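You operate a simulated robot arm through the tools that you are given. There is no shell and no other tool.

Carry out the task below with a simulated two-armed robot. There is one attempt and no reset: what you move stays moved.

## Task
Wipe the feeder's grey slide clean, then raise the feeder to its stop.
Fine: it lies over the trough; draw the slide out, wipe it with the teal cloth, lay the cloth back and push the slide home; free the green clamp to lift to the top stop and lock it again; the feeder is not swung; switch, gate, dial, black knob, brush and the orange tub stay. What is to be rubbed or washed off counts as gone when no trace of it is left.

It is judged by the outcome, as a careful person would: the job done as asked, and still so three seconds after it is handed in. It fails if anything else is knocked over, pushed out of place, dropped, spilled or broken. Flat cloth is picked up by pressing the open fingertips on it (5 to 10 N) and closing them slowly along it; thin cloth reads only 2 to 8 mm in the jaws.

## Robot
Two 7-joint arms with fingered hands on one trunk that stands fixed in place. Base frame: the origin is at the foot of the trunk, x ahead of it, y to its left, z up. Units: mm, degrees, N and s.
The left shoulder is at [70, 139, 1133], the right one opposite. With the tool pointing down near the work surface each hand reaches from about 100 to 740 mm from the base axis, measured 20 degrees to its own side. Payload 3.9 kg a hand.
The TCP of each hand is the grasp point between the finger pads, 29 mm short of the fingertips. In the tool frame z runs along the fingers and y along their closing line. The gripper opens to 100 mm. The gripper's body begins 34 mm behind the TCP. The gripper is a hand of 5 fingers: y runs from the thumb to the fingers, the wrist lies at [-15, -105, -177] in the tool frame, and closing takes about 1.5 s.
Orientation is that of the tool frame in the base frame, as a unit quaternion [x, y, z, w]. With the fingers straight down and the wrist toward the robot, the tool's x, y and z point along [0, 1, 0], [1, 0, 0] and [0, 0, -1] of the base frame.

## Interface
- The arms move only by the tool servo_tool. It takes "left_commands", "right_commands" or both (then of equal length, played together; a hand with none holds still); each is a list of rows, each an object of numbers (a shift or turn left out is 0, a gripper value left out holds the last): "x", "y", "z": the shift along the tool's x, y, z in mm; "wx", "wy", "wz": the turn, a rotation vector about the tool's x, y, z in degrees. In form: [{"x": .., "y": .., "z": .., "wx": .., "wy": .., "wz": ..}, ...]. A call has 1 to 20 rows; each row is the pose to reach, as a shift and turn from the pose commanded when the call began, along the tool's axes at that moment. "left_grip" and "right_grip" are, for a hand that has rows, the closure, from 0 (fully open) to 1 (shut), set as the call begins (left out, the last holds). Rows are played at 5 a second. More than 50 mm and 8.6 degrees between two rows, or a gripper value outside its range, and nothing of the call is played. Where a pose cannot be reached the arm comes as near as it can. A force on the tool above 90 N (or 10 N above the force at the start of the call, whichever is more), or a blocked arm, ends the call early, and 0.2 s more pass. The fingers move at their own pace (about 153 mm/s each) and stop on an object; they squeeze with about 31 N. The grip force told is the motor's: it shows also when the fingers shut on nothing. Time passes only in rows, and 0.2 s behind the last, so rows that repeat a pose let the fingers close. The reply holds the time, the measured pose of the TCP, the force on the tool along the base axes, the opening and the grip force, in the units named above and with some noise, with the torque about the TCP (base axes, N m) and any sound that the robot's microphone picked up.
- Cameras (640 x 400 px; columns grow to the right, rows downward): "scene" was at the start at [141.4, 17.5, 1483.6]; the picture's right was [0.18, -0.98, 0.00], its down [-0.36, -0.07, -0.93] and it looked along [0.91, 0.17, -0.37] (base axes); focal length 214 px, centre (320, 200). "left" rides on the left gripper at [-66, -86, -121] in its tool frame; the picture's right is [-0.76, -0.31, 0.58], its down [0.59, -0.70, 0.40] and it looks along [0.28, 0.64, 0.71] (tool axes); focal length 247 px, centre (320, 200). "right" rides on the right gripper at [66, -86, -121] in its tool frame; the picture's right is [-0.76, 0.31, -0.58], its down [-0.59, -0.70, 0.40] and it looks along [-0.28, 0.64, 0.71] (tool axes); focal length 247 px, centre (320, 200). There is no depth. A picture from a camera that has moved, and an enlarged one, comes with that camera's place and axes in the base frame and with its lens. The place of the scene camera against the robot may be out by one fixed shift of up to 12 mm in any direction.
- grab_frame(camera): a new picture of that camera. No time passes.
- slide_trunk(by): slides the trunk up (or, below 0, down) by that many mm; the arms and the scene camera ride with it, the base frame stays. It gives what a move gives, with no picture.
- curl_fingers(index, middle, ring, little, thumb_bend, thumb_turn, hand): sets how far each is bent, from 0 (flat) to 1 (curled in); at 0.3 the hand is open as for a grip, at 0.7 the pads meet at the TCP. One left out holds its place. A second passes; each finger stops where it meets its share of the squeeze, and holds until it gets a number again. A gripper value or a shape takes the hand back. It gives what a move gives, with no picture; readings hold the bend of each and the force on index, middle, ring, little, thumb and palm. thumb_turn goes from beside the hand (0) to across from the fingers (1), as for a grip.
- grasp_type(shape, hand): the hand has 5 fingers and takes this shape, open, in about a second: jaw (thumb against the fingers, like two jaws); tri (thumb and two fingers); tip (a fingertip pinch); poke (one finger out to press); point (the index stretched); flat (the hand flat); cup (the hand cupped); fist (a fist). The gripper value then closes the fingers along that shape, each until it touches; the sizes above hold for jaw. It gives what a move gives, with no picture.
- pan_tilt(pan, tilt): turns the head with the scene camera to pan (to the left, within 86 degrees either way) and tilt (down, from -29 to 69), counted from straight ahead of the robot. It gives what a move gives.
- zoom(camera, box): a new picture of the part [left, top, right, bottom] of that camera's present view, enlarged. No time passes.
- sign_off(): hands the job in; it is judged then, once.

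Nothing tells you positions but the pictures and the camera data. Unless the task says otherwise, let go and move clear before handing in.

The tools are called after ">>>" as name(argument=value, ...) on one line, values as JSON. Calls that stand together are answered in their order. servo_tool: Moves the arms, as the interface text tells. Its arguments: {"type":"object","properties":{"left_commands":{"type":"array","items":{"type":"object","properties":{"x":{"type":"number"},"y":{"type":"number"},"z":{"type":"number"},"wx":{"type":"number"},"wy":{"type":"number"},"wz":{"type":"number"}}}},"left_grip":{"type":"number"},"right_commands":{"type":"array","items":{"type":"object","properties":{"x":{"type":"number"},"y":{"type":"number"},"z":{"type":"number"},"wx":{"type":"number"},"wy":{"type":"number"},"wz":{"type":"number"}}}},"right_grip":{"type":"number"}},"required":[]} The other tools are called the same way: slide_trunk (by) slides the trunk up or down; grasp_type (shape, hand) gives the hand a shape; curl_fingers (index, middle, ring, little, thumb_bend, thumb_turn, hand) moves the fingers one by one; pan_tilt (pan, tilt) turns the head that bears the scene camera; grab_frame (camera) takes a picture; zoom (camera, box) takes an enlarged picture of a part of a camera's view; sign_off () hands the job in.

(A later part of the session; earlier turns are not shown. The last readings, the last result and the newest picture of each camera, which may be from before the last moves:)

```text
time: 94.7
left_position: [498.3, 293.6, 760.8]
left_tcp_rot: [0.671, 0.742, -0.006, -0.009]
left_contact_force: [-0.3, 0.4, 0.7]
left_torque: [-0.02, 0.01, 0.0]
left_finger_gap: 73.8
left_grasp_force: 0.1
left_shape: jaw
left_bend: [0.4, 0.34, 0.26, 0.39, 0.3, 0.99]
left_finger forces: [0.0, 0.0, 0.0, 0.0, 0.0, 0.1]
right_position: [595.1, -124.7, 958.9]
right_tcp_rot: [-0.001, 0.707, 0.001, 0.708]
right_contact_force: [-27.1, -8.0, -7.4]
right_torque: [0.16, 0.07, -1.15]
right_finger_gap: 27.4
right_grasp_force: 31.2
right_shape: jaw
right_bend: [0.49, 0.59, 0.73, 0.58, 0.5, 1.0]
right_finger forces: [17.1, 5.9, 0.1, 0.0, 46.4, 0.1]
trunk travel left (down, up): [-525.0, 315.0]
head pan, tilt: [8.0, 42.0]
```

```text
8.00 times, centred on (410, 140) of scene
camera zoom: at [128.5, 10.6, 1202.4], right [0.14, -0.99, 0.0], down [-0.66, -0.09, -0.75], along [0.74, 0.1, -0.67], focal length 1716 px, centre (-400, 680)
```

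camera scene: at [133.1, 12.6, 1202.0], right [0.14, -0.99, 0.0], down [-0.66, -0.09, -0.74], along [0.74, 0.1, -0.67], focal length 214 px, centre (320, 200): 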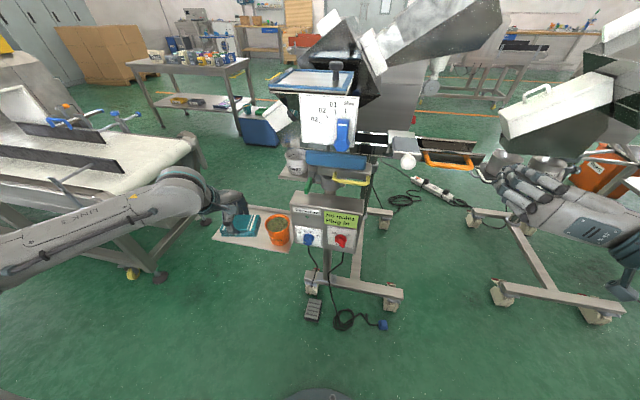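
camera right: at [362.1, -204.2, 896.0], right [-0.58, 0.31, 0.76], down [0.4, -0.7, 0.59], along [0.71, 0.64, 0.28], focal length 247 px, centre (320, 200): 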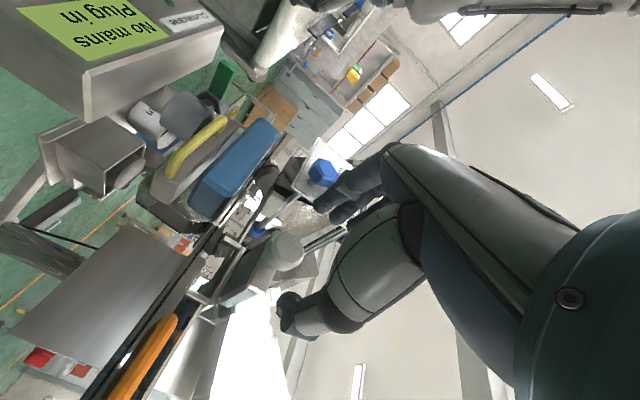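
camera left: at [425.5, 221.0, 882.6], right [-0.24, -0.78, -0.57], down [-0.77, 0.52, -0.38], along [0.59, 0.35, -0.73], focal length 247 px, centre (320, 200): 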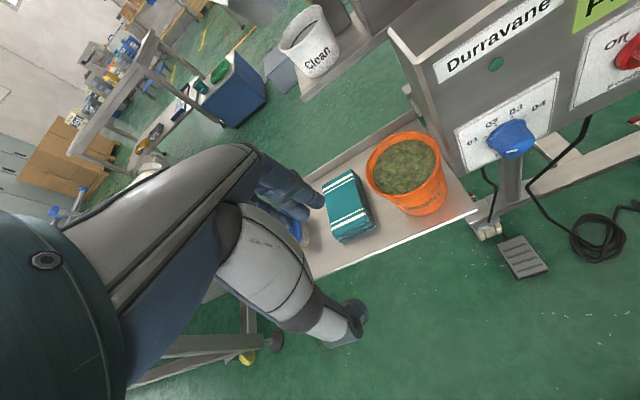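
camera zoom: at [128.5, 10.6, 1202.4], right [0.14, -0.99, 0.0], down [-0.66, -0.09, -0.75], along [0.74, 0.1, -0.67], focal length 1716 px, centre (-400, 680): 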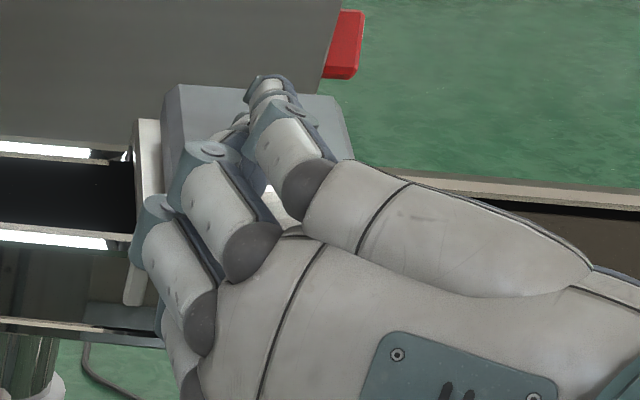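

27 N in x: the slide is against its home stop. I'll relax, open, and back off to look.

>>> servo_tool(right_commands=[{"z": -2}, {"z": -4}])

>>> servo_tool(right_commands=[{"z": 0}, {"z": 0}, {"z": 0}, {"z": 0}, {"z": 0}], right_grip=0.4)

>>> servo_tool(right_commands=[{"z": -20}, {"z": -45}, {"z": -70}, {"z": -95}])

>>> zoom(camera="scene", box=[370, 110, 450, 170])

>>> grab_frame(camera="right")

```text
time: 95.3
left_position: [500.0, 296.3, 758.4]
left_tcp_rot: [0.671, 0.741, -0.007, -0.01]
left_contact_force: [-1.5, -1.1, -0.3]
left_torque: [0.01, 0.01, 0.01]
left_finger_gap: 73.8
left_grasp_force: 0.0
left_shape: jaw
left_bend: [0.4, 0.34, 0.26, 0.39, 0.3, 0.99]
left_finger forces: [0.0, 0.0, 0.0, 0.0, 0.0, 0.1]
right_position: [593.7, -125.3, 958.4]
right_tcp_rot: [0.001, 0.706, 0.0, 0.708]
right_contact_force: [-2.4, -1.8, -0.6]
right_torque: [0.16, 0.05, -0.21]
right_finger_gap: 27.3
right_grasp_force: 30.5
right_shape: jaw
right_bend: [0.49, 0.58, 0.73, 0.58, 0.5, 1.0]
right_finger forces: [17.4, 7.5, 0.0, 0.1, 31.5, 0.0]
trunk travel left (down, up): [-525.0, 315.0]
head pan, tilt: [8.0, 42.0]
```

```text
time: 96.5
left_position: [500.8, 296.0, 758.8]
left_tcp_rot: [0.671, 0.741, -0.008, -0.009]
left_contact_force: [-0.2, 0.3, 0.2]
left_torque: [-0.03, 0.01, -0.01]
left_finger_gap: 73.8
left_grasp_force: 0.0
left_shape: jaw
left_bend: [0.4, 0.34, 0.26, 0.39, 0.3, 0.99]
left_finger forces: [0.0, 0.0, 0.0, 0.1, 0.0, 0.1]
right_position: [594.0, -124.2, 957.6]
right_tcp_rot: [0.0, 0.707, 0.0, 0.707]
right_contact_force: [0.4, -0.3, 0.3]
right_torque: [0.01, 0.01, -0.04]
right_finger_gap: 59.7
right_grasp_force: 0.0
right_shape: jaw
right_bend: [0.4, 0.39, 0.73, 0.45, 0.31, 1.0]
right_finger forces: [0.0, 0.1, 0.0, 0.0, 0.1, 0.1]
trunk travel left (down, up): [-525.0, 315.0]
head pan, tilt: [8.0, 42.0]
```

```text
time: 97.5
left_position: [500.7, 296.2, 758.3]
left_tcp_rot: [0.671, 0.741, -0.007, -0.011]
left_contact_force: [0.2, -0.3, 0.5]
left_torque: [-0.04, 0.02, -0.01]
left_finger_gap: 74.0
left_grasp_force: 0.0
left_shape: jaw
left_bend: [0.4, 0.34, 0.26, 0.39, 0.3, 0.99]
left_finger forces: [0.1, 0.0, 0.1, 0.0, 0.0, 0.0]
right_position: [497.5, -124.5, 954.7]
right_tcp_rot: [0.001, 0.707, 0.0, 0.707]
right_contact_force: [-0.4, 0.5, 0.2]
right_torque: [-0.01, -0.03, -0.01]
right_finger_gap: 59.6
right_grasp_force: 0.0
right_shape: jaw
right_bend: [0.4, 0.39, 0.73, 0.45, 0.3, 1.0]
right_finger forces: [0.1, 0.1, 0.0, 0.0, 0.0, 0.0]
trunk travel left (down, up): [-525.0, 315.0]
head pan, tilt: [8.0, 42.0]
```

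```text
6.67 times, centred on (410, 140) of scene
camera zoom: at [132.4, 12.0, 1202.1], right [0.14, -0.99, 0.0], down [-0.66, -0.09, -0.74], along [0.74, 0.1, -0.67], focal length 1430 px, centre (-280, 600)
```

zoom: 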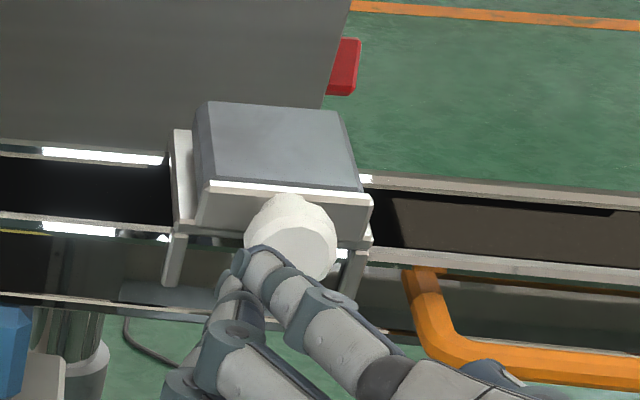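

```text
taken
camera right: at [376.3, -209.9, 890.7], right [-0.58, 0.31, 0.76], down [0.4, -0.7, 0.59], along [0.71, 0.64, 0.28], focal length 247 px, centre (320, 200)
```

right: 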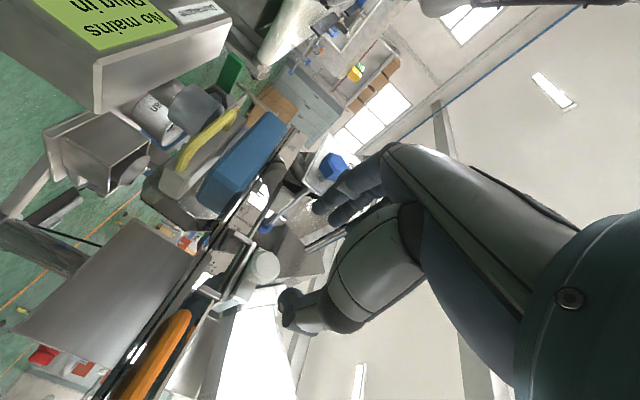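

The slide is home and clean. Next the clamp and lift: I'll study the handle and clamp closely from the cameras available.

>>> zoom(camera="right", box=[80, 20, 320, 230])

>>> zoom(camera="left", box=[280, 0, 640, 200])

>>> zoom(camera="scene", box=[290, 140, 390, 220])

```text
1.90 times, centred on (200, 125) of right
camera zoom: at [376.3, -209.9, 890.7], right [-0.58, 0.31, 0.76], down [0.4, -0.7, 0.59], along [0.71, 0.64, 0.28], focal length 470 px, centre (549, 343)
```

zoom: 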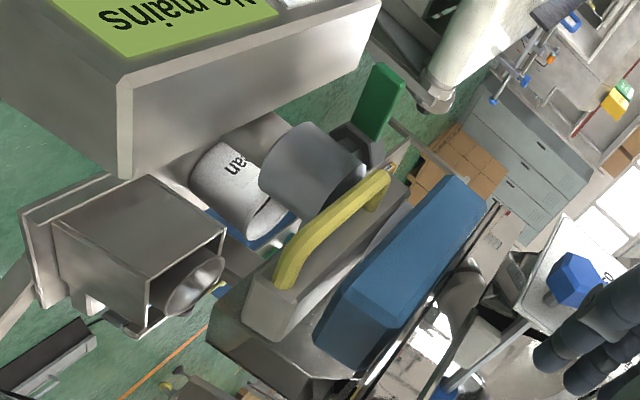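

```text
1.78 times, centred on (460, 100) of left
camera zoom: at [425.4, 220.9, 882.6], right [-0.24, -0.78, -0.57], down [-0.77, 0.52, -0.38], along [0.59, 0.35, -0.73], focal length 439 px, centre (71, 378)
```

zoom: 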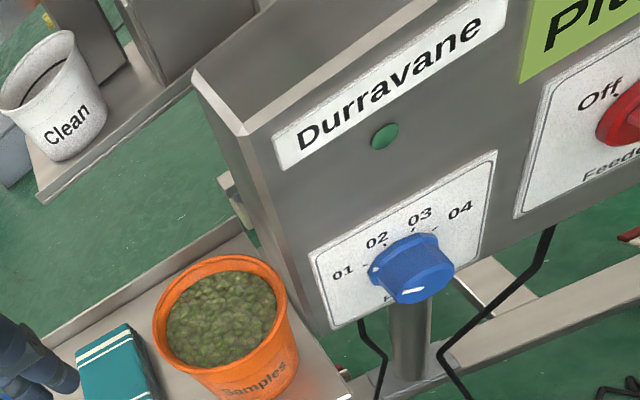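

```text
5.00 times, centred on (340, 180) of scene
camera zoom: at [132.4, 12.0, 1202.1], right [0.14, -0.99, 0.0], down [-0.66, -0.09, -0.74], along [0.74, 0.1, -0.67], focal length 1072 px, centre (220, 300)
```

zoom: 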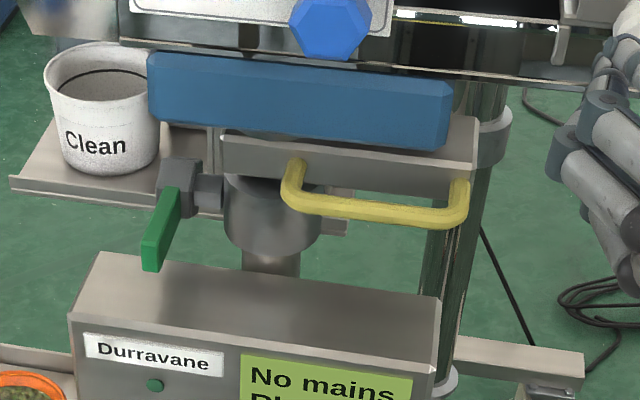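

The handle bar sits at about (635, -8, 822), the control box top at z 736 (x 590–656, right edge y -53). I'll try an underhand pose for the right hand (palm up, fingers forward) to lift by the yellow handle. First lower it, clear in front.

>>> servo_tool(right_commands=[{"x": 20, "y": -5}, {"x": 45, "y": -10}, {"x": 70, "y": -15}, {"x": 95, "y": -20}, {"x": 120, "y": -25}])

>>> grab_frame(camera="right")

>>> grab_frame(camera="scene")

```text
time: 98.7
left_position: [500.9, 294.8, 758.0]
left_tcp_rot: [0.671, 0.741, -0.008, -0.009]
left_contact_force: [0.7, 0.6, 0.0]
left_torque: [0.0, 0.01, -0.02]
left_finger_gap: 73.9
left_grasp_force: 0.1
left_shape: jaw
left_bend: [0.4, 0.34, 0.26, 0.39, 0.3, 0.99]
left_finger forces: [0.0, 0.0, 0.1, 0.0, 0.1, 0.1]
right_position: [499.5, -148.8, 836.8]
right_tcp_rot: [0.0, 0.707, 0.001, 0.708]
right_contact_force: [0.8, -0.3, -1.3]
right_torque: [0.02, 0.02, -0.04]
right_finger_gap: 59.9
right_grasp_force: 0.1
right_shape: jaw
right_bend: [0.4, 0.39, 0.73, 0.45, 0.3, 1.0]
right_finger forces: [0.1, 0.0, 0.0, 0.0, 0.0, 0.0]
trunk travel left (down, up): [-525.0, 315.0]
head pan, tilt: [8.0, 42.0]
```

```text
taken
camera right: at [377.7, -234.3, 771.9], right [-0.58, 0.31, 0.76], down [0.4, -0.7, 0.59], along [0.71, 0.64, 0.28], focal length 247 px, centre (320, 200)
```

right: 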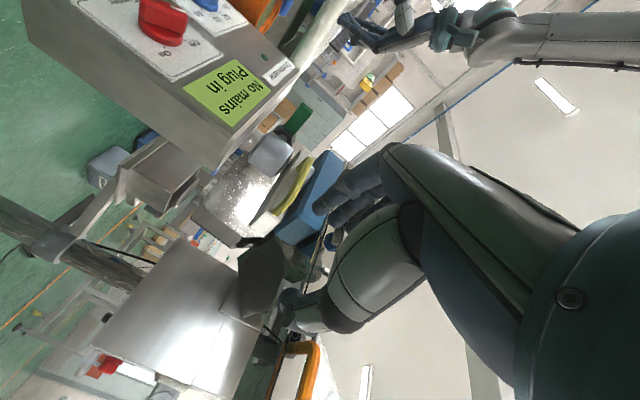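

```text
taken
camera scene: at [133.0, 12.1, 1202.0], right [0.14, -0.99, 0.0], down [-0.66, -0.09, -0.74], along [0.74, 0.1, -0.67], focal length 214 px, centre (320, 200)
```

scene: 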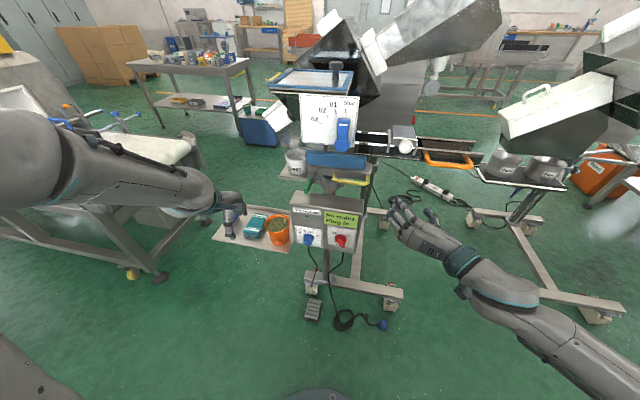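

>>> servo_tool(right_commands=[{"z": 5, "wx": 1.96, "wy": -1.96, "wz": -7.31}, {"z": 10, "wx": 3.92, "wy": -3.92, "wz": -14.62}, {"z": 15, "wx": 5.88, "wy": -5.88, "wz": -21.93}, {"z": 20, "wx": 7.83, "wy": -7.83, "wz": -29.23}, {"z": 25, "wx": 9.79, "wy": -9.79, "wz": -36.54}, {"z": 30, "wx": 11.75, "wy": -11.75, "wz": -43.85}, {"z": 35, "wx": 13.71, "wy": -13.71, "wz": -51.16}, {"z": 40, "wx": 15.67, "wy": -15.67, "wz": -58.47}, {"z": 45, "wx": 17.63, "wy": -17.63, "wz": -65.78}, {"z": 50, "wx": 19.58, "wy": -19.58, "wz": -73.08}, {"z": 55, "wx": 21.54, "wy": -21.54, "wz": -80.39}, {"z": 60, "wx": 23.5, "wy": -23.5, "wz": -87.7}])

>>> grab_frame(camera="right")

>>> grab_frame(camera="scene")

```text
time: 101.3
left_position: [501.3, 296.1, 757.8]
left_tcp_rot: [0.671, 0.742, -0.007, -0.009]
left_contact_force: [-0.2, -0.4, -0.4]
left_torque: [-0.04, -0.03, 0.02]
left_finger_gap: 73.5
left_grasp_force: 0.1
left_shape: jaw
left_bend: [0.4, 0.34, 0.26, 0.39, 0.3, 0.99]
left_finger forces: [0.1, 0.1, 0.1, 0.1, 0.0, 0.0]
right_position: [558.4, -149.6, 837.9]
right_tcp_rot: [0.353, -0.352, 0.613, -0.612]
right_contact_force: [-0.6, -0.4, -0.4]
right_torque: [-0.04, 0.0, 0.02]
right_finger_gap: 60.1
right_grasp_force: 0.1
right_shape: jaw
right_bend: [0.39, 0.39, 0.73, 0.45, 0.3, 1.0]
right_finger forces: [0.1, 0.1, 0.1, 0.0, 0.0, 0.0]
right hand out of reach, approached as far as the arm can: row 2, 3
trunk travel left (down, up): [-525.0, 315.0]
head pan, tilt: [8.0, 42.0]
```

```text
taken
camera right: at [411.2, -214.4, 851.4], right [-0.35, 0.76, -0.56], down [-0.01, 0.59, 0.81], along [0.94, 0.28, -0.2], focal length 247 px, centre (320, 200)
```

right: 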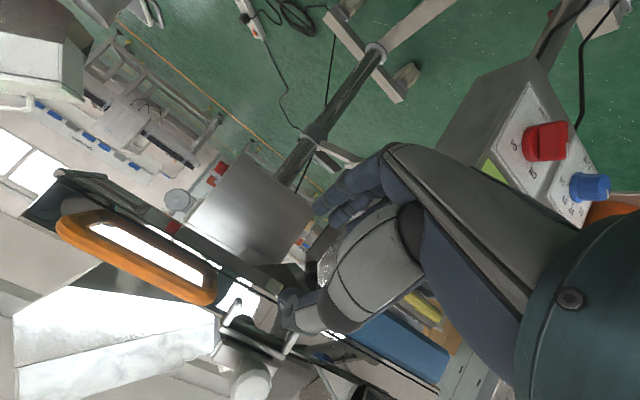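

```text
taken
camera scene: at [133.1, 12.8, 1201.9], right [0.14, -0.99, 0.0], down [-0.66, -0.09, -0.74], along [0.74, 0.1, -0.67], focal length 214 px, centre (320, 200)
```

scene: 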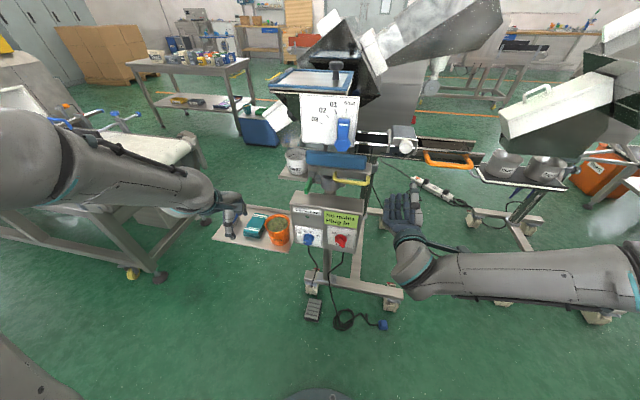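

The underhand pose works: palm up, fingers forward. Let me look closer at hand and handle.

>>> zoom(camera="scene", box=[300, 150, 460, 270])

>>> zoom(camera="right", box=[280, 60, 640, 400])

```text
3.33 times, centred on (380, 210) of scene
camera zoom: at [133.1, 12.8, 1201.9], right [0.14, -0.99, 0.0], down [-0.66, -0.09, -0.74], along [0.74, 0.1, -0.67], focal length 715 px, centre (120, 167)
```

zoom: 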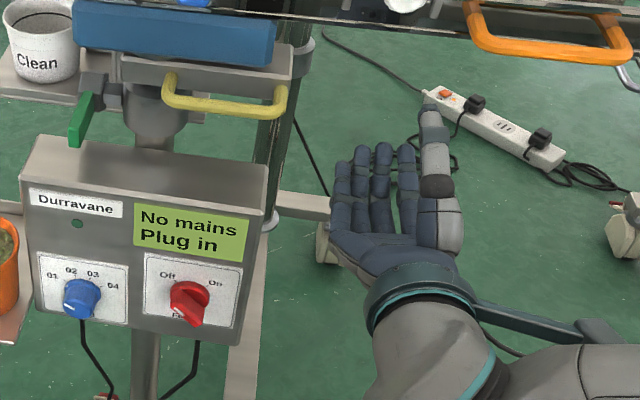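

```text
1.18 times, centred on (460, 230) of right
camera zoom: at [411.2, -214.4, 851.4], right [-0.35, 0.76, -0.56], down [-0.01, 0.59, 0.81], along [0.94, 0.28, -0.2], focal length 291 px, centre (155, 165)
```

zoom: 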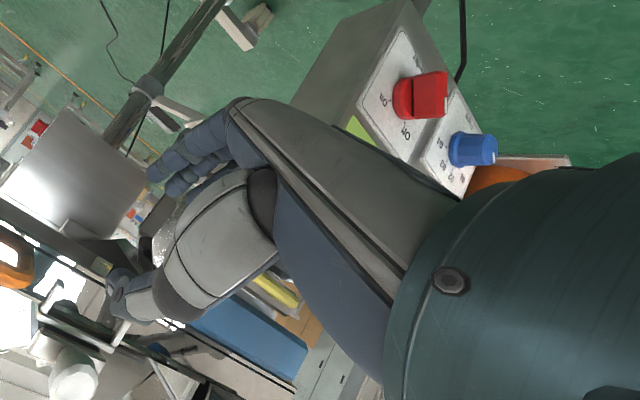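

The fingers are forward with the index next to the thumb (right side) and the rest to the left. I'll slide the right hand left in front of the handle, still clear of it.

>>> servo_tool(right_commands=[{"x": -38, "y": 6, "z": -5}, {"x": -77, "y": 11, "z": -10}, {"x": -115, "y": 17, "z": -14.5}])

>>> zoom(camera="scene", box=[290, 130, 420, 240])

>>> grab_frame(camera="right")

```text
time: 102.1
left_position: [501.4, 296.4, 758.7]
left_tcp_rot: [0.671, 0.742, -0.008, -0.009]
left_contact_force: [0.0, 0.5, -0.2]
left_torque: [0.04, -0.01, 0.01]
left_finger_gap: 73.9
left_grasp_force: 0.0
left_shape: jaw
left_bend: [0.4, 0.34, 0.26, 0.39, 0.3, 0.99]
left_finger forces: [0.0, 0.0, 0.0, 0.1, 0.0, 0.0]
right_position: [554.3, -35.2, 816.1]
right_tcp_rot: [-0.354, 0.353, -0.612, 0.613]
right_contact_force: [0.6, 0.5, 0.0]
right_torque: [0.02, 0.01, 0.03]
right_finger_gap: 59.8
right_grasp_force: 0.1
right_shape: jaw
right_bend: [0.39, 0.39, 0.73, 0.45, 0.3, 1.0]
right_finger forces: [0.0, 0.1, 0.1, 0.0, 0.1, 0.0]
trunk travel left (down, up): [-525.0, 315.0]
head pan, tilt: [8.0, 42.0]
```

```text
3.64 times, centred on (355, 185) of scene
camera zoom: at [132.8, 13.9, 1201.9], right [0.14, -0.99, 0.0], down [-0.66, -0.09, -0.74], along [0.74, 0.1, -0.67], focal length 780 px, centre (193, 254)
```

zoom: 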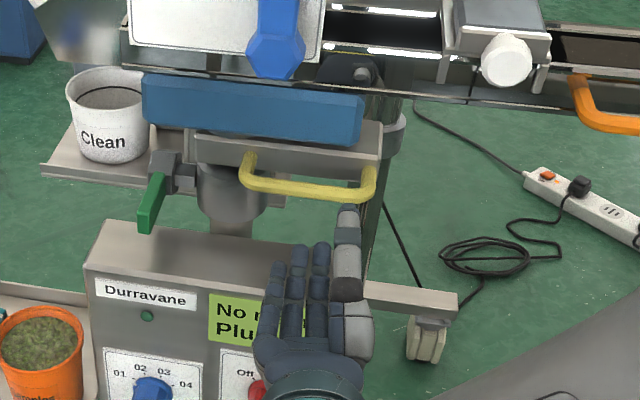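

```text
taken
camera right: at [406.5, -99.8, 828.5], right [-0.35, 0.76, -0.55], down [-0.01, 0.59, 0.81], along [0.94, 0.28, -0.2], focal length 247 px, centre (320, 200)
```

right: 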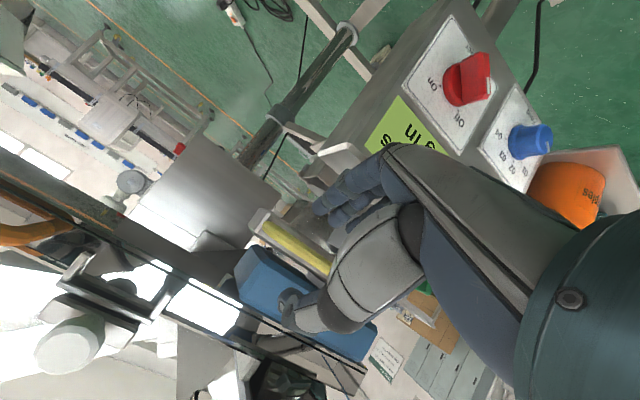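

>>> zoom(camera="right", box=[220, 170, 400, 320])

```text
2.67 times, centred on (310, 245) of right
camera zoom: at [406.5, -99.8, 828.5], right [-0.35, 0.76, -0.55], down [-0.01, 0.59, 0.81], along [0.94, 0.28, -0.2], focal length 659 px, centre (347, 80)
```

zoom: 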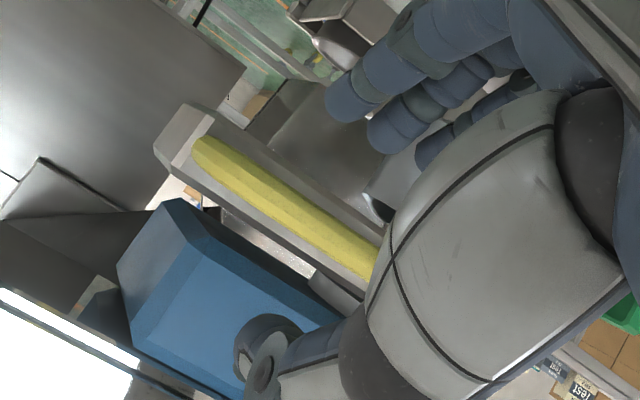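

From the level view the bar is at z ≈ 830.5. I'll move the open hand forward so the bar enters between thumb (above) and fingers (below).

>>> servo_tool(right_commands=[{"y": 7, "z": 14.6}, {"y": 14, "z": 29.2}, {"y": 21, "z": 43.8}])

>>> grab_frame(camera="right")

>>> zoom(camera="scene", box=[300, 130, 400, 220])

```text
time: 102.9
left_position: [501.4, 296.9, 758.3]
left_tcp_rot: [0.671, 0.741, -0.007, -0.01]
left_contact_force: [-0.5, 0.9, 0.5]
left_torque: [0.01, -0.02, 0.0]
left_finger_gap: 74.0
left_grasp_force: 0.1
left_shape: jaw
left_bend: [0.4, 0.34, 0.26, 0.39, 0.3, 0.99]
left_finger forces: [0.0, 0.0, 0.1, 0.0, 0.1, 0.1]
right_position: [603.5, -35.1, 818.4]
right_tcp_rot: [-0.353, 0.354, -0.612, 0.613]
right_contact_force: [0.2, -0.3, -0.6]
right_torque: [-0.01, -0.03, -0.03]
right_finger_gap: 59.7
right_grasp_force: 0.0
right_shape: jaw
right_bend: [0.39, 0.39, 0.73, 0.45, 0.3, 1.0]
right_finger forces: [0.0, 0.0, 0.0, 0.0, 0.0, 0.0]
trunk travel left (down, up): [-525.0, 315.0]
head pan, tilt: [8.0, 42.0]
```

```text
taken
camera right: at [454.9, -100.3, 832.7], right [-0.35, 0.76, -0.55], down [-0.01, 0.59, 0.81], along [0.94, 0.28, -0.2], focal length 247 px, centre (320, 200)
```

right: 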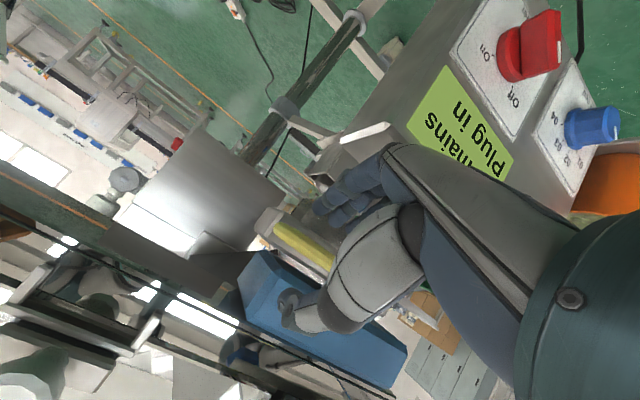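

```text
4.44 times, centred on (350, 175) of scene
camera zoom: at [133.0, 12.7, 1201.9], right [0.14, -0.99, 0.0], down [-0.66, -0.09, -0.74], along [0.74, 0.1, -0.67], focal length 953 px, centre (187, 311)
```

zoom: 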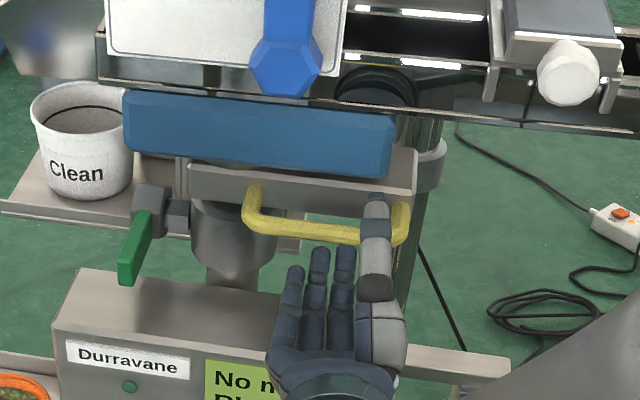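

Re-checking with z = 830.5, the bar's x comes out nearer 620, so it is already between thumb and fingers. I'll advance 6 mm more and then close gently.

>>> servo_tool(right_commands=[{"y": 1.3, "z": 3.6}, {"y": 2, "z": 7}])

>>> servo_tool(right_commands=[{"z": 0}, {"z": 0}, {"z": 0}, {"z": 0}, {"z": 0}, {"z": 0}, {"z": 0}, {"z": 0}], right_grip=0.65)

>>> zoom(camera="scene", box=[300, 130, 400, 220])

>>> grab_frame(camera="right")

```text
time: 103.5
left_position: [501.2, 294.4, 758.5]
left_tcp_rot: [0.671, 0.742, -0.008, -0.009]
left_contact_force: [0.0, 0.6, 0.1]
left_torque: [0.01, -0.03, 0.03]
left_finger_gap: 73.8
left_grasp_force: 0.1
left_shape: jaw
left_bend: [0.4, 0.34, 0.26, 0.39, 0.3, 0.99]
left_finger forces: [0.1, 0.0, 0.0, 0.0, 0.1, 0.1]
right_position: [610.7, -34.7, 820.4]
right_tcp_rot: [-0.353, 0.354, -0.612, 0.613]
right_contact_force: [0.5, -0.2, -1.0]
right_torque: [-0.01, 0.0, -0.01]
right_finger_gap: 59.9
right_grasp_force: 0.1
right_shape: jaw
right_bend: [0.39, 0.39, 0.73, 0.45, 0.3, 1.0]
right_finger forces: [0.0, 0.1, 0.0, 0.1, 0.0, 0.1]
trunk travel left (down, up): [-525.0, 315.0]
head pan, tilt: [8.0, 42.0]
```

```text
time: 105.3
left_position: [501.5, 295.3, 759.2]
left_tcp_rot: [0.671, 0.742, -0.008, -0.009]
left_contact_force: [0.3, 0.4, -0.1]
left_torque: [-0.01, 0.02, 0.02]
left_finger_gap: 73.8
left_grasp_force: 0.1
left_shape: jaw
left_bend: [0.4, 0.34, 0.26, 0.39, 0.3, 0.99]
left_finger forces: [0.0, 0.0, 0.0, 0.1, 0.1, 0.1]
right_position: [610.0, -35.0, 820.9]
right_tcp_rot: [-0.353, 0.353, -0.612, 0.613]
right_contact_force: [0.0, 0.2, 0.1]
right_torque: [0.03, 0.0, 0.03]
right_finger_gap: 35.5
right_grasp_force: 0.1
right_shape: jaw
right_bend: [0.47, 0.49, 0.74, 0.54, 0.43, 1.0]
right_finger forces: [0.0, 0.1, 0.0, 0.0, 0.0, 0.1]
trunk travel left (down, up): [-525.0, 315.0]
head pan, tilt: [8.0, 42.0]
```

```text
4.44 times, centred on (350, 175) of scene
camera zoom: at [132.9, 12.2, 1202.0], right [0.14, -0.99, 0.0], down [-0.66, -0.09, -0.74], along [0.74, 0.1, -0.67], focal length 953 px, centre (187, 311)
```

zoom: 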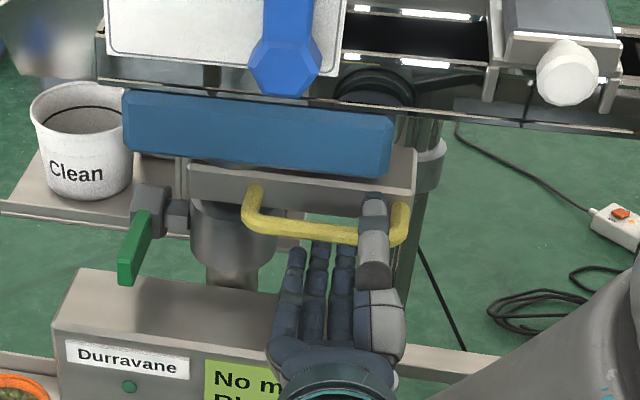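

```text
taken
camera right: at [462.3, -100.5, 834.3], right [-0.35, 0.76, -0.55], down [-0.01, 0.59, 0.81], along [0.94, 0.28, -0.2], focal length 247 px, centre (320, 200)
```

right: 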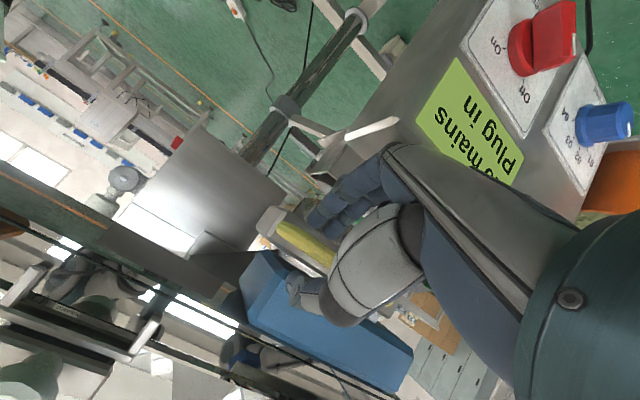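

No contact yet at 35 mm; bar is centred between thumb and fingers. I'll close further onto it.

>>> servo_tool(right_commands=[{"z": 0}, {"z": 0}, {"z": 0}, {"z": 0}, {"z": 0}, {"z": 0}, {"z": 0}, {"z": 0}], right_grip=0.8)

>>> servo_tool(right_commands=[{"z": 0}, {"z": 0}, {"z": 0}, {"z": 0}, {"z": 0}, {"z": 0}], right_grip=0.95)

>>> zoom(camera="scene", box=[310, 140, 390, 210])

>>> zoom(camera="right", box=[220, 170, 400, 320])

```text
time: 107.1
left_position: [501.5, 294.6, 757.6]
left_tcp_rot: [0.671, 0.741, -0.007, -0.008]
left_contact_force: [-1.4, 0.2, -0.2]
left_torque: [0.02, -0.03, 0.0]
left_finger_gap: 73.9
left_grasp_force: 0.1
left_shape: jaw
left_bend: [0.4, 0.34, 0.26, 0.39, 0.3, 0.99]
left_finger forces: [0.1, 0.0, 0.0, 0.1, 0.1, 0.0]
right_position: [611.2, -35.7, 819.9]
right_tcp_rot: [-0.354, 0.354, -0.612, 0.613]
right_contact_force: [-0.2, -0.5, 0.6]
right_torque: [0.04, -0.03, 0.0]
right_finger_gap: 20.4
right_grasp_force: 0.0
right_shape: jaw
right_bend: [0.58, 0.57, 0.74, 0.55, 0.52, 1.0]
right_finger forces: [0.0, 0.0, 0.0, 0.0, 0.0, 0.0]
trunk travel left (down, up): [-525.0, 315.0]
head pan, tilt: [8.0, 42.0]
```

```text
time: 108.5
left_position: [502.0, 295.4, 758.7]
left_tcp_rot: [0.671, 0.741, -0.008, -0.01]
left_contact_force: [0.7, 0.4, 1.2]
left_torque: [-0.01, -0.01, -0.02]
left_finger_gap: 73.9
left_grasp_force: 0.0
left_shape: jaw
left_bend: [0.4, 0.34, 0.26, 0.39, 0.3, 0.99]
left_finger forces: [0.0, 0.0, 0.1, 0.1, 0.1, 0.0]
right_position: [611.0, -35.2, 820.1]
right_tcp_rot: [-0.353, 0.354, -0.612, 0.613]
right_contact_force: [-1.6, -0.7, 0.9]
right_torque: [0.01, -0.03, 0.02]
right_finger_gap: 5.5
right_grasp_force: 0.0
right_shape: jaw
right_bend: [0.68, 0.66, 0.71, 0.65, 0.66, 1.0]
right_finger forces: [0.0, 0.0, 0.1, 0.1, 1.5, 0.1]
trunk travel left (down, up): [-525.0, 315.0]
head pan, tilt: [8.0, 42.0]
```

```text
5.71 times, centred on (350, 175) of scene
camera zoom: at [132.6, 12.2, 1202.0], right [0.14, -0.99, 0.0], down [-0.66, -0.09, -0.74], along [0.74, 0.1, -0.67], focal length 1226 px, centre (149, 343)
```

zoom: 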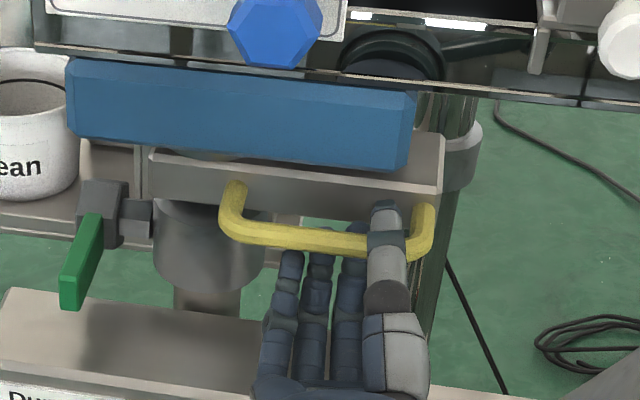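

```text
2.67 times, centred on (310, 245) of right
camera zoom: at [462.1, -100.5, 834.5], right [-0.35, 0.76, -0.55], down [-0.01, 0.59, 0.81], along [0.94, 0.28, -0.2], focal length 659 px, centre (347, 80)
```

zoom: 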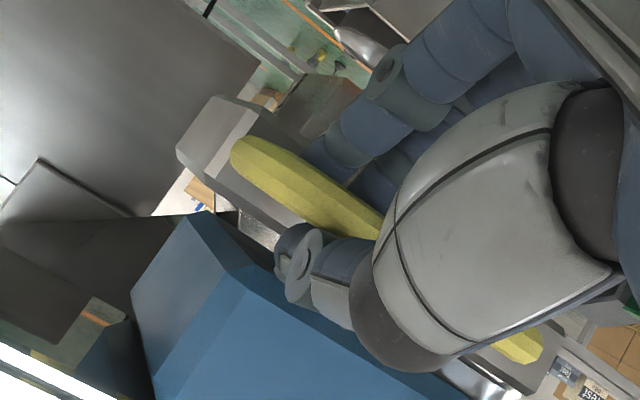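

The fingers met short of the bar (thumb tip just touching it). I'll reopen, advance about 9 mm, and close again.

>>> servo_tool(right_commands=[{"z": 0}, {"z": 0}, {"z": 0}, {"z": 0}, {"z": 0}], right_grip=0.45)

>>> servo_tool(right_commands=[{"y": 2.5, "z": 4}, {"y": 4.5, "z": 8}])

>>> servo_tool(right_commands=[{"z": 0}, {"z": 0}, {"z": 0}, {"z": 0}, {"z": 0}, {"z": 0}, {"z": 0}, {"z": 0}], right_grip=0.85)

>>> zoom(camera="scene", box=[310, 140, 390, 210])

>>> zoom(camera="right", box=[220, 170, 400, 320])

```text
time: 109.7
left_position: [501.3, 294.4, 758.9]
left_tcp_rot: [0.671, 0.741, -0.007, -0.009]
left_contact_force: [-0.8, -0.5, -0.1]
left_torque: [-0.01, -0.01, -0.01]
left_finger_gap: 74.0
left_grasp_force: 0.1
left_shape: jaw
left_bend: [0.4, 0.34, 0.26, 0.39, 0.3, 0.99]
left_finger forces: [0.1, 0.0, 0.0, 0.0, 0.0, 0.0]
right_position: [610.7, -34.8, 820.1]
right_tcp_rot: [0.353, -0.354, 0.612, -0.612]
right_contact_force: [0.0, -0.3, -0.6]
right_torque: [0.0, 0.02, -0.03]
right_finger_gap: 54.7
right_grasp_force: 0.1
right_shape: jaw
right_bend: [0.4, 0.41, 0.74, 0.47, 0.31, 1.0]
right_finger forces: [0.0, 0.0, 0.1, 0.1, 0.0, 0.0]
trunk travel left (down, up): [-525.0, 315.0]
head pan, tilt: [8.0, 42.0]
```

```text
time: 110.3
left_position: [501.9, 295.3, 758.3]
left_tcp_rot: [0.671, 0.741, -0.008, -0.01]
left_contact_force: [-1.0, 0.4, -0.4]
left_torque: [0.01, -0.03, 0.03]
left_finger_gap: 73.8
left_grasp_force: 0.0
left_shape: jaw
left_bend: [0.4, 0.34, 0.26, 0.39, 0.3, 0.99]
left_finger forces: [0.0, 0.0, 0.0, 0.1, 0.0, 0.0]
right_position: [618.7, -34.4, 819.5]
right_tcp_rot: [-0.353, 0.354, -0.612, 0.613]
right_contact_force: [-0.1, -0.1, 0.3]
right_torque: [-0.02, 0.03, -0.02]
right_finger_gap: 54.5
right_grasp_force: 0.1
right_shape: jaw
right_bend: [0.4, 0.41, 0.74, 0.47, 0.31, 1.0]
right_finger forces: [0.0, 0.0, 0.0, 0.0, 0.0, 0.0]
trunk travel left (down, up): [-525.0, 315.0]
head pan, tilt: [8.0, 42.0]
```

```text
time: 112.1
left_position: [501.5, 295.1, 756.9]
left_tcp_rot: [0.671, 0.741, -0.009, -0.01]
left_contact_force: [0.9, -0.2, 0.1]
left_torque: [-0.02, -0.02, 0.0]
left_finger_gap: 73.6
left_grasp_force: 0.0
left_shape: jaw
left_bend: [0.4, 0.34, 0.26, 0.39, 0.3, 0.99]
left_finger forces: [0.0, 0.0, 0.0, 0.0, 0.0, 0.1]
right_position: [620.8, -34.8, 819.5]
right_tcp_rot: [-0.354, 0.354, -0.612, 0.613]
right_contact_force: [1.7, 0.5, -5.6]
right_torque: [-0.03, 1.25, -0.01]
right_finger_gap: 24.3
right_grasp_force: 31.4
right_shape: jaw
right_bend: [0.54, 0.53, 0.73, 0.59, 0.74, 1.0]
right_finger forces: [22.6, 11.1, 0.0, 0.0, 29.4, 0.1]
trunk travel left (down, up): [-525.0, 315.0]
head pan, tilt: [8.0, 42.0]
```

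```text
5.71 times, centred on (350, 175) of scene
camera zoom: at [134.2, 12.3, 1201.8], right [0.14, -0.99, 0.0], down [-0.66, -0.09, -0.74], along [0.74, 0.1, -0.67], focal length 1226 px, centre (149, 343)
```

zoom: 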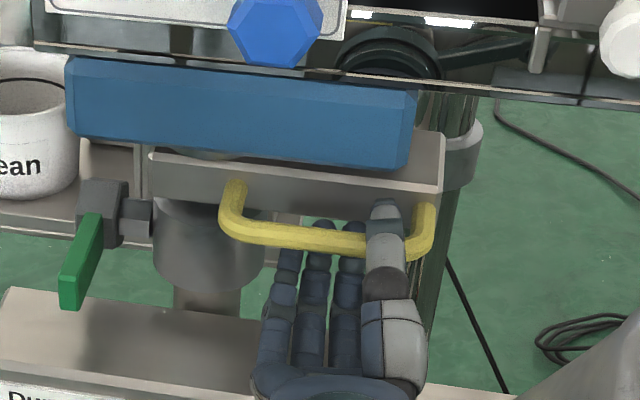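

```text
2.67 times, centred on (310, 245) of right
camera zoom: at [472.6, -99.7, 833.6], right [-0.35, 0.76, -0.55], down [-0.01, 0.59, 0.81], along [0.94, 0.28, -0.2], focal length 659 px, centre (347, 80)
```

zoom: 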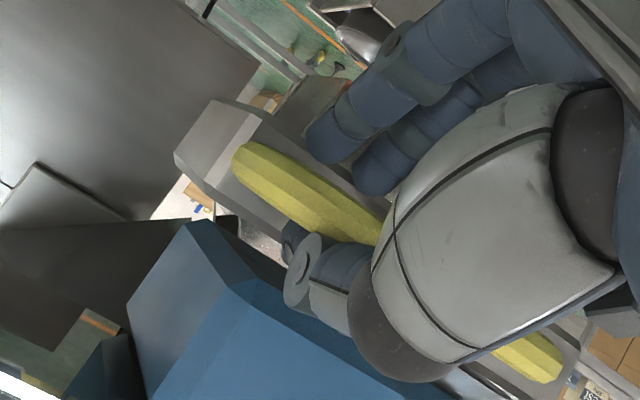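

The right hand holds the yellow handle underhand (grip 31 N, fingers under the bar). Now I'll turn the left hand to point forward (thumb left, fingers right), out in free space, to take the clamp lever.

>>> servo_tool(left_commands=[{"z": -3, "wx": -4.66, "wy": 4.21, "wz": 4.54}, {"z": -6, "wx": -9.33, "wy": 8.41, "wz": 9.08}, {"z": -9, "wx": -13.99, "wy": 12.62, "wz": 13.61}, {"z": -12, "wx": -18.65, "wy": 16.83, "wz": 18.15}, {"z": -15, "wx": -23.31, "wy": 21.03, "wz": 22.69}, {"z": -18, "wx": -27.98, "wy": 25.24, "wz": 27.23}, {"z": -21, "wx": -32.64, "wy": 29.44, "wz": 31.76}, {"z": -24, "wx": -37.3, "wy": 33.65, "wz": 36.3}, {"z": -27, "wx": -41.96, "wy": 37.86, "wz": 40.84}, {"z": -30, "wx": -46.63, "wy": 42.06, "wz": 45.38}, {"z": -33, "wx": -51.29, "wy": 46.27, "wz": 49.91}, {"z": -36, "wx": -55.95, "wy": 50.48, "wz": 54.45}, {"z": -38, "wx": -60.61, "wy": 54.68, "wz": 58.99}, {"z": -40, "wx": -65.28, "wy": 58.89, "wz": 63.53}, {"z": -40, "wx": -69.94, "wy": 63.09, "wz": 68.06}, {"z": -40, "wx": -74.6, "wy": 67.3, "wz": 72.6}], left_grip=0.4)

>>> grab_frame(camera="scene")

>>> grab_frame(camera="left")

```text
time: 115.5
left_position: [492.7, 344.0, 886.8]
left_tcp_rot: [0.72, -0.004, 0.694, 0.011]
left_contact_force: [0.2, -0.2, -0.8]
left_torque: [-0.01, 0.04, -0.01]
left_finger_gap: 60.0
left_grasp_force: 0.1
left_shape: jaw
left_bend: [0.39, 0.39, 0.73, 0.44, 0.3, 1.0]
left_finger forces: [0.0, 0.1, 0.0, 0.0, 0.0, 0.0]
left hand out of reach, approached as far as the arm can: row 1, 2, 10, 11, 12, 13, 14, 15, 16
right_position: [621.1, -33.1, 819.7]
right_tcp_rot: [-0.354, 0.354, -0.612, 0.612]
right_contact_force: [2.0, 1.4, -3.0]
right_torque: [-0.05, 1.34, 0.02]
right_finger_gap: 24.8
right_grasp_force: 31.1
right_shape: jaw
right_bend: [0.53, 0.53, 0.73, 0.59, 0.74, 1.0]
right_finger forces: [21.8, 13.4, 0.1, 0.1, 33.2, 0.1]
trunk travel left (down, up): [-525.0, 315.0]
head pan, tilt: [8.0, 42.0]
```

```text
taken
camera scene: at [133.8, 12.5, 1201.9], right [0.14, -0.99, 0.0], down [-0.66, -0.09, -0.74], along [0.74, 0.1, -0.67], focal length 214 px, centre (320, 200)
```

scene: 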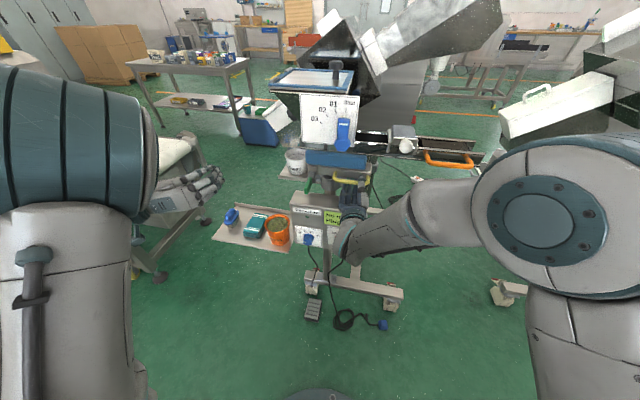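

```text
taken
camera left: at [372.4, 430.4, 825.3], right [0.56, 0.29, -0.78], down [0.43, 0.7, 0.57], along [0.71, -0.65, 0.27], focal length 247 px, centre (320, 200)
```

left: 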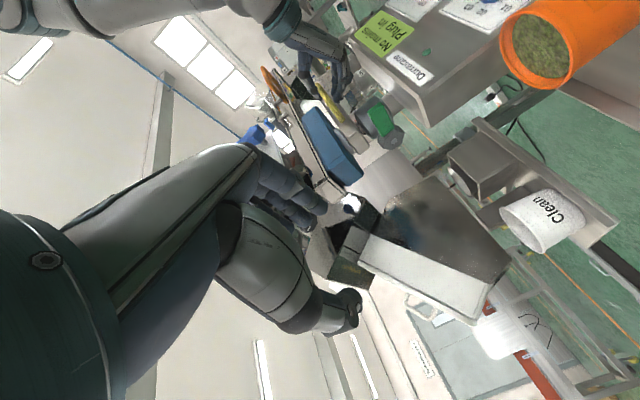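

The left hand now points forward. I'll bring it toward the lever, stopping short of it.

>>> servo_tool(left_commands=[{"x": -12, "y": 30, "z": 12}, {"x": -26, "y": 62, "z": 24}, {"x": -42, "y": 96, "z": 36}, {"x": -58, "y": 130, "z": 46}, {"x": -74, "y": 160, "z": 55}])

>>> grab_frame(camera="scene")

>>> grab_frame(camera="left")

```text
time: 116.7
left_position: [524.7, 268.3, 938.1]
left_tcp_rot: [0.715, -0.001, 0.699, 0.003]
left_contact_force: [0.3, -0.1, 0.3]
left_torque: [-0.03, -0.02, -0.01]
left_finger_gap: 59.8
left_grasp_force: 0.0
left_shape: jaw
left_bend: [0.39, 0.39, 0.73, 0.44, 0.3, 1.0]
left_finger forces: [0.0, 0.1, 0.0, 0.1, 0.0, 0.1]
left hand out of reach, approached as far as the arm can: row 1, 2, 3, 4, 5
right_position: [620.2, -34.5, 820.0]
right_tcp_rot: [0.353, -0.354, 0.612, -0.612]
right_contact_force: [0.9, 0.0, -2.8]
right_torque: [-0.03, 1.32, -0.05]
right_finger_gap: 24.5
right_grasp_force: 30.6
right_shape: jaw
right_bend: [0.53, 0.53, 0.73, 0.59, 0.74, 1.0]
right_finger forces: [22.2, 13.4, 0.1, 0.0, 33.7, 0.0]
trunk travel left (down, up): [-525.0, 315.0]
head pan, tilt: [8.0, 42.0]
```

```text
taken
camera scene: at [133.6, 12.7, 1201.9], right [0.14, -0.99, 0.0], down [-0.66, -0.09, -0.74], along [0.74, 0.1, -0.67], focal length 214 px, centre (320, 200)
```

scene: 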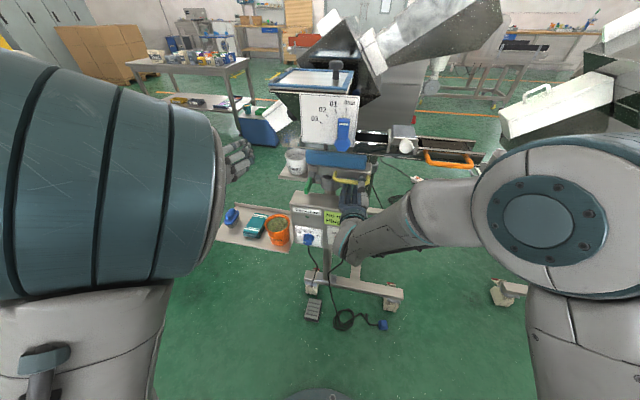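

```text
taken
camera left: at [403.3, 354.5, 875.1], right [0.56, 0.3, -0.77], down [0.42, 0.7, 0.58], along [0.71, -0.64, 0.27], focal length 247 px, centre (320, 200)
```

left: 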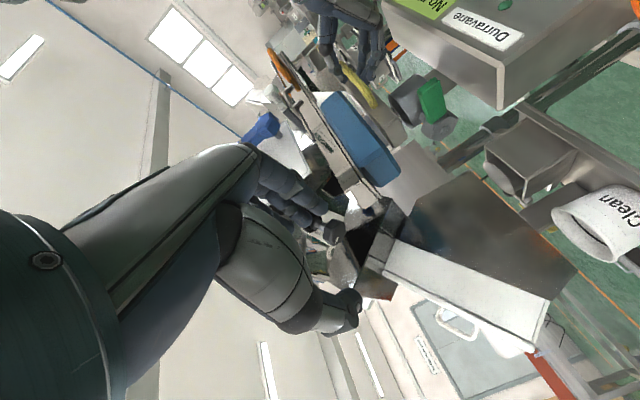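

The left arm has run into a joint limit in this posture. I'll go back out the way it came and choose a simpler approach for the lever.

>>> servo_tool(left_commands=[{"x": -12, "y": -20, "z": -8}, {"x": -25, "y": -40, "z": -16}, {"x": -38, "y": -58, "z": -24}, {"x": -51, "y": -76, "z": -32}])

```text
time: 117.7
left_position: [488.8, 351.9, 897.9]
left_tcp_rot: [0.709, 0.001, 0.705, 0.003]
left_contact_force: [-0.5, 0.0, -0.6]
left_torque: [0.0, 0.0, -0.01]
left_finger_gap: 60.2
left_grasp_force: 0.1
left_shape: jaw
left_bend: [0.39, 0.39, 0.73, 0.44, 0.3, 1.0]
left_finger forces: [0.1, 0.1, 0.0, 0.1, 0.0, 0.0]
left hand out of reach, approached as far as the arm can: row 1, 2, 3, 4
right_position: [620.0, -32.7, 819.6]
right_tcp_rot: [-0.353, 0.354, -0.612, 0.612]
right_contact_force: [2.8, 1.2, -1.9]
right_torque: [-0.07, 1.31, 0.0]
right_finger_gap: 24.6
right_grasp_force: 30.8
right_shape: jaw
right_bend: [0.53, 0.53, 0.73, 0.59, 0.74, 1.0]
right_finger forces: [22.2, 12.9, 0.1, 0.0, 33.8, 0.1]
trunk travel left (down, up): [-525.0, 315.0]
head pan, tilt: [8.0, 42.0]
```

>>> servo_tool(left_commands=[{"z": 4, "x": -3, "wx": 2.7, "wy": -2.67, "wz": -6.52}, {"z": 8, "x": -6, "wx": 5.4, "wy": -5.34, "wz": -13.05}, {"z": 12, "x": -9, "wx": 8.1, "wy": -8.01, "wz": -19.57}, {"z": 16, "x": -12, "wx": 10.8, "wy": -10.68, "wz": -26.09}, {"z": 20, "x": -15, "wx": 13.5, "wy": -13.35, "wz": -32.62}, {"z": 24, "x": -18, "wx": 16.2, "wy": -16.02, "wz": -39.14}, {"z": 28, "x": -21, "wx": 18.9, "wy": -18.68, "wz": -45.66}, {"z": 32, "x": -24, "wx": 21.6, "wy": -21.35, "wz": -52.18}, {"z": 36, "x": -27, "wx": 24.3, "wy": -24.02, "wz": -58.71}, {"z": 40, "x": -30, "wx": 27, "wy": -26.69, "wz": -65.23}, {"z": 44, "x": -33, "wx": 29.7, "wy": -29.36, "wz": -71.75}, {"z": 47, "x": -36, "wx": 32.4, "wy": -32.03, "wz": -78.28}, {"z": 50, "x": -40, "wx": 35.1, "wy": -34.7, "wz": -84.8}])

>>> grab_frame(camera="scene")

>>> grab_frame(camera="left")

```text
time: 120.5
left_position: [536.5, 351.1, 857.7]
left_tcp_rot: [0.651, 0.654, 0.273, 0.271]
left_contact_force: [0.3, 0.3, 0.1]
left_torque: [-0.02, 0.04, 0.0]
left_finger_gap: 60.2
left_grasp_force: 0.1
left_shape: jaw
left_bend: [0.39, 0.39, 0.73, 0.44, 0.3, 1.0]
left_finger forces: [0.0, 0.0, 0.1, 0.0, 0.0, 0.1]
right_position: [620.3, -34.7, 819.1]
right_tcp_rot: [-0.354, 0.353, -0.612, 0.613]
right_contact_force: [2.8, 0.8, 1.0]
right_torque: [-0.05, 1.29, -0.03]
right_finger_gap: 24.3
right_grasp_force: 31.7
right_shape: jaw
right_bend: [0.53, 0.53, 0.73, 0.59, 0.74, 1.0]
right_finger forces: [21.9, 11.9, 0.1, 0.0, 34.5, 0.0]
trunk travel left (down, up): [-525.0, 315.0]
head pan, tilt: [8.0, 42.0]
```

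```text
taken
camera scene: at [133.5, 12.4, 1201.9], right [0.14, -0.99, 0.0], down [-0.66, -0.09, -0.74], along [0.74, 0.1, -0.67], focal length 214 px, centre (320, 200)
```

scene: 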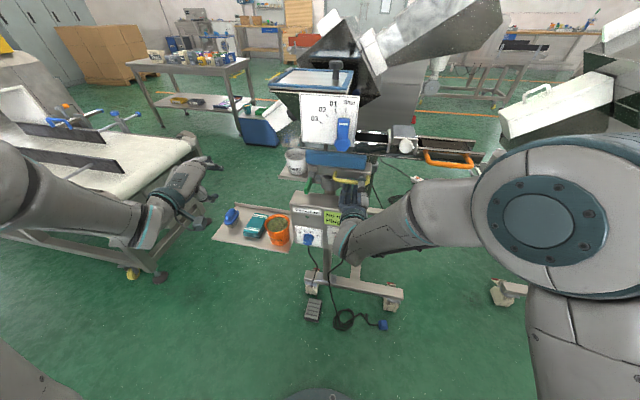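

```text
taken
camera left: at [390.6, 283.4, 882.5], right [0.2, -0.76, -0.62], down [-0.22, 0.59, -0.78], along [0.96, 0.29, -0.05], focal length 247 px, centre (320, 200)
```

left: 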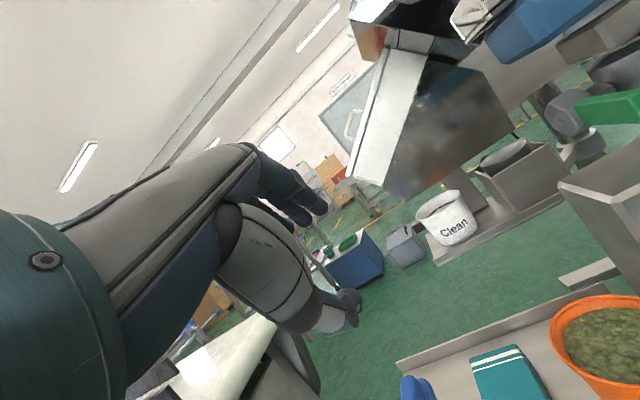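

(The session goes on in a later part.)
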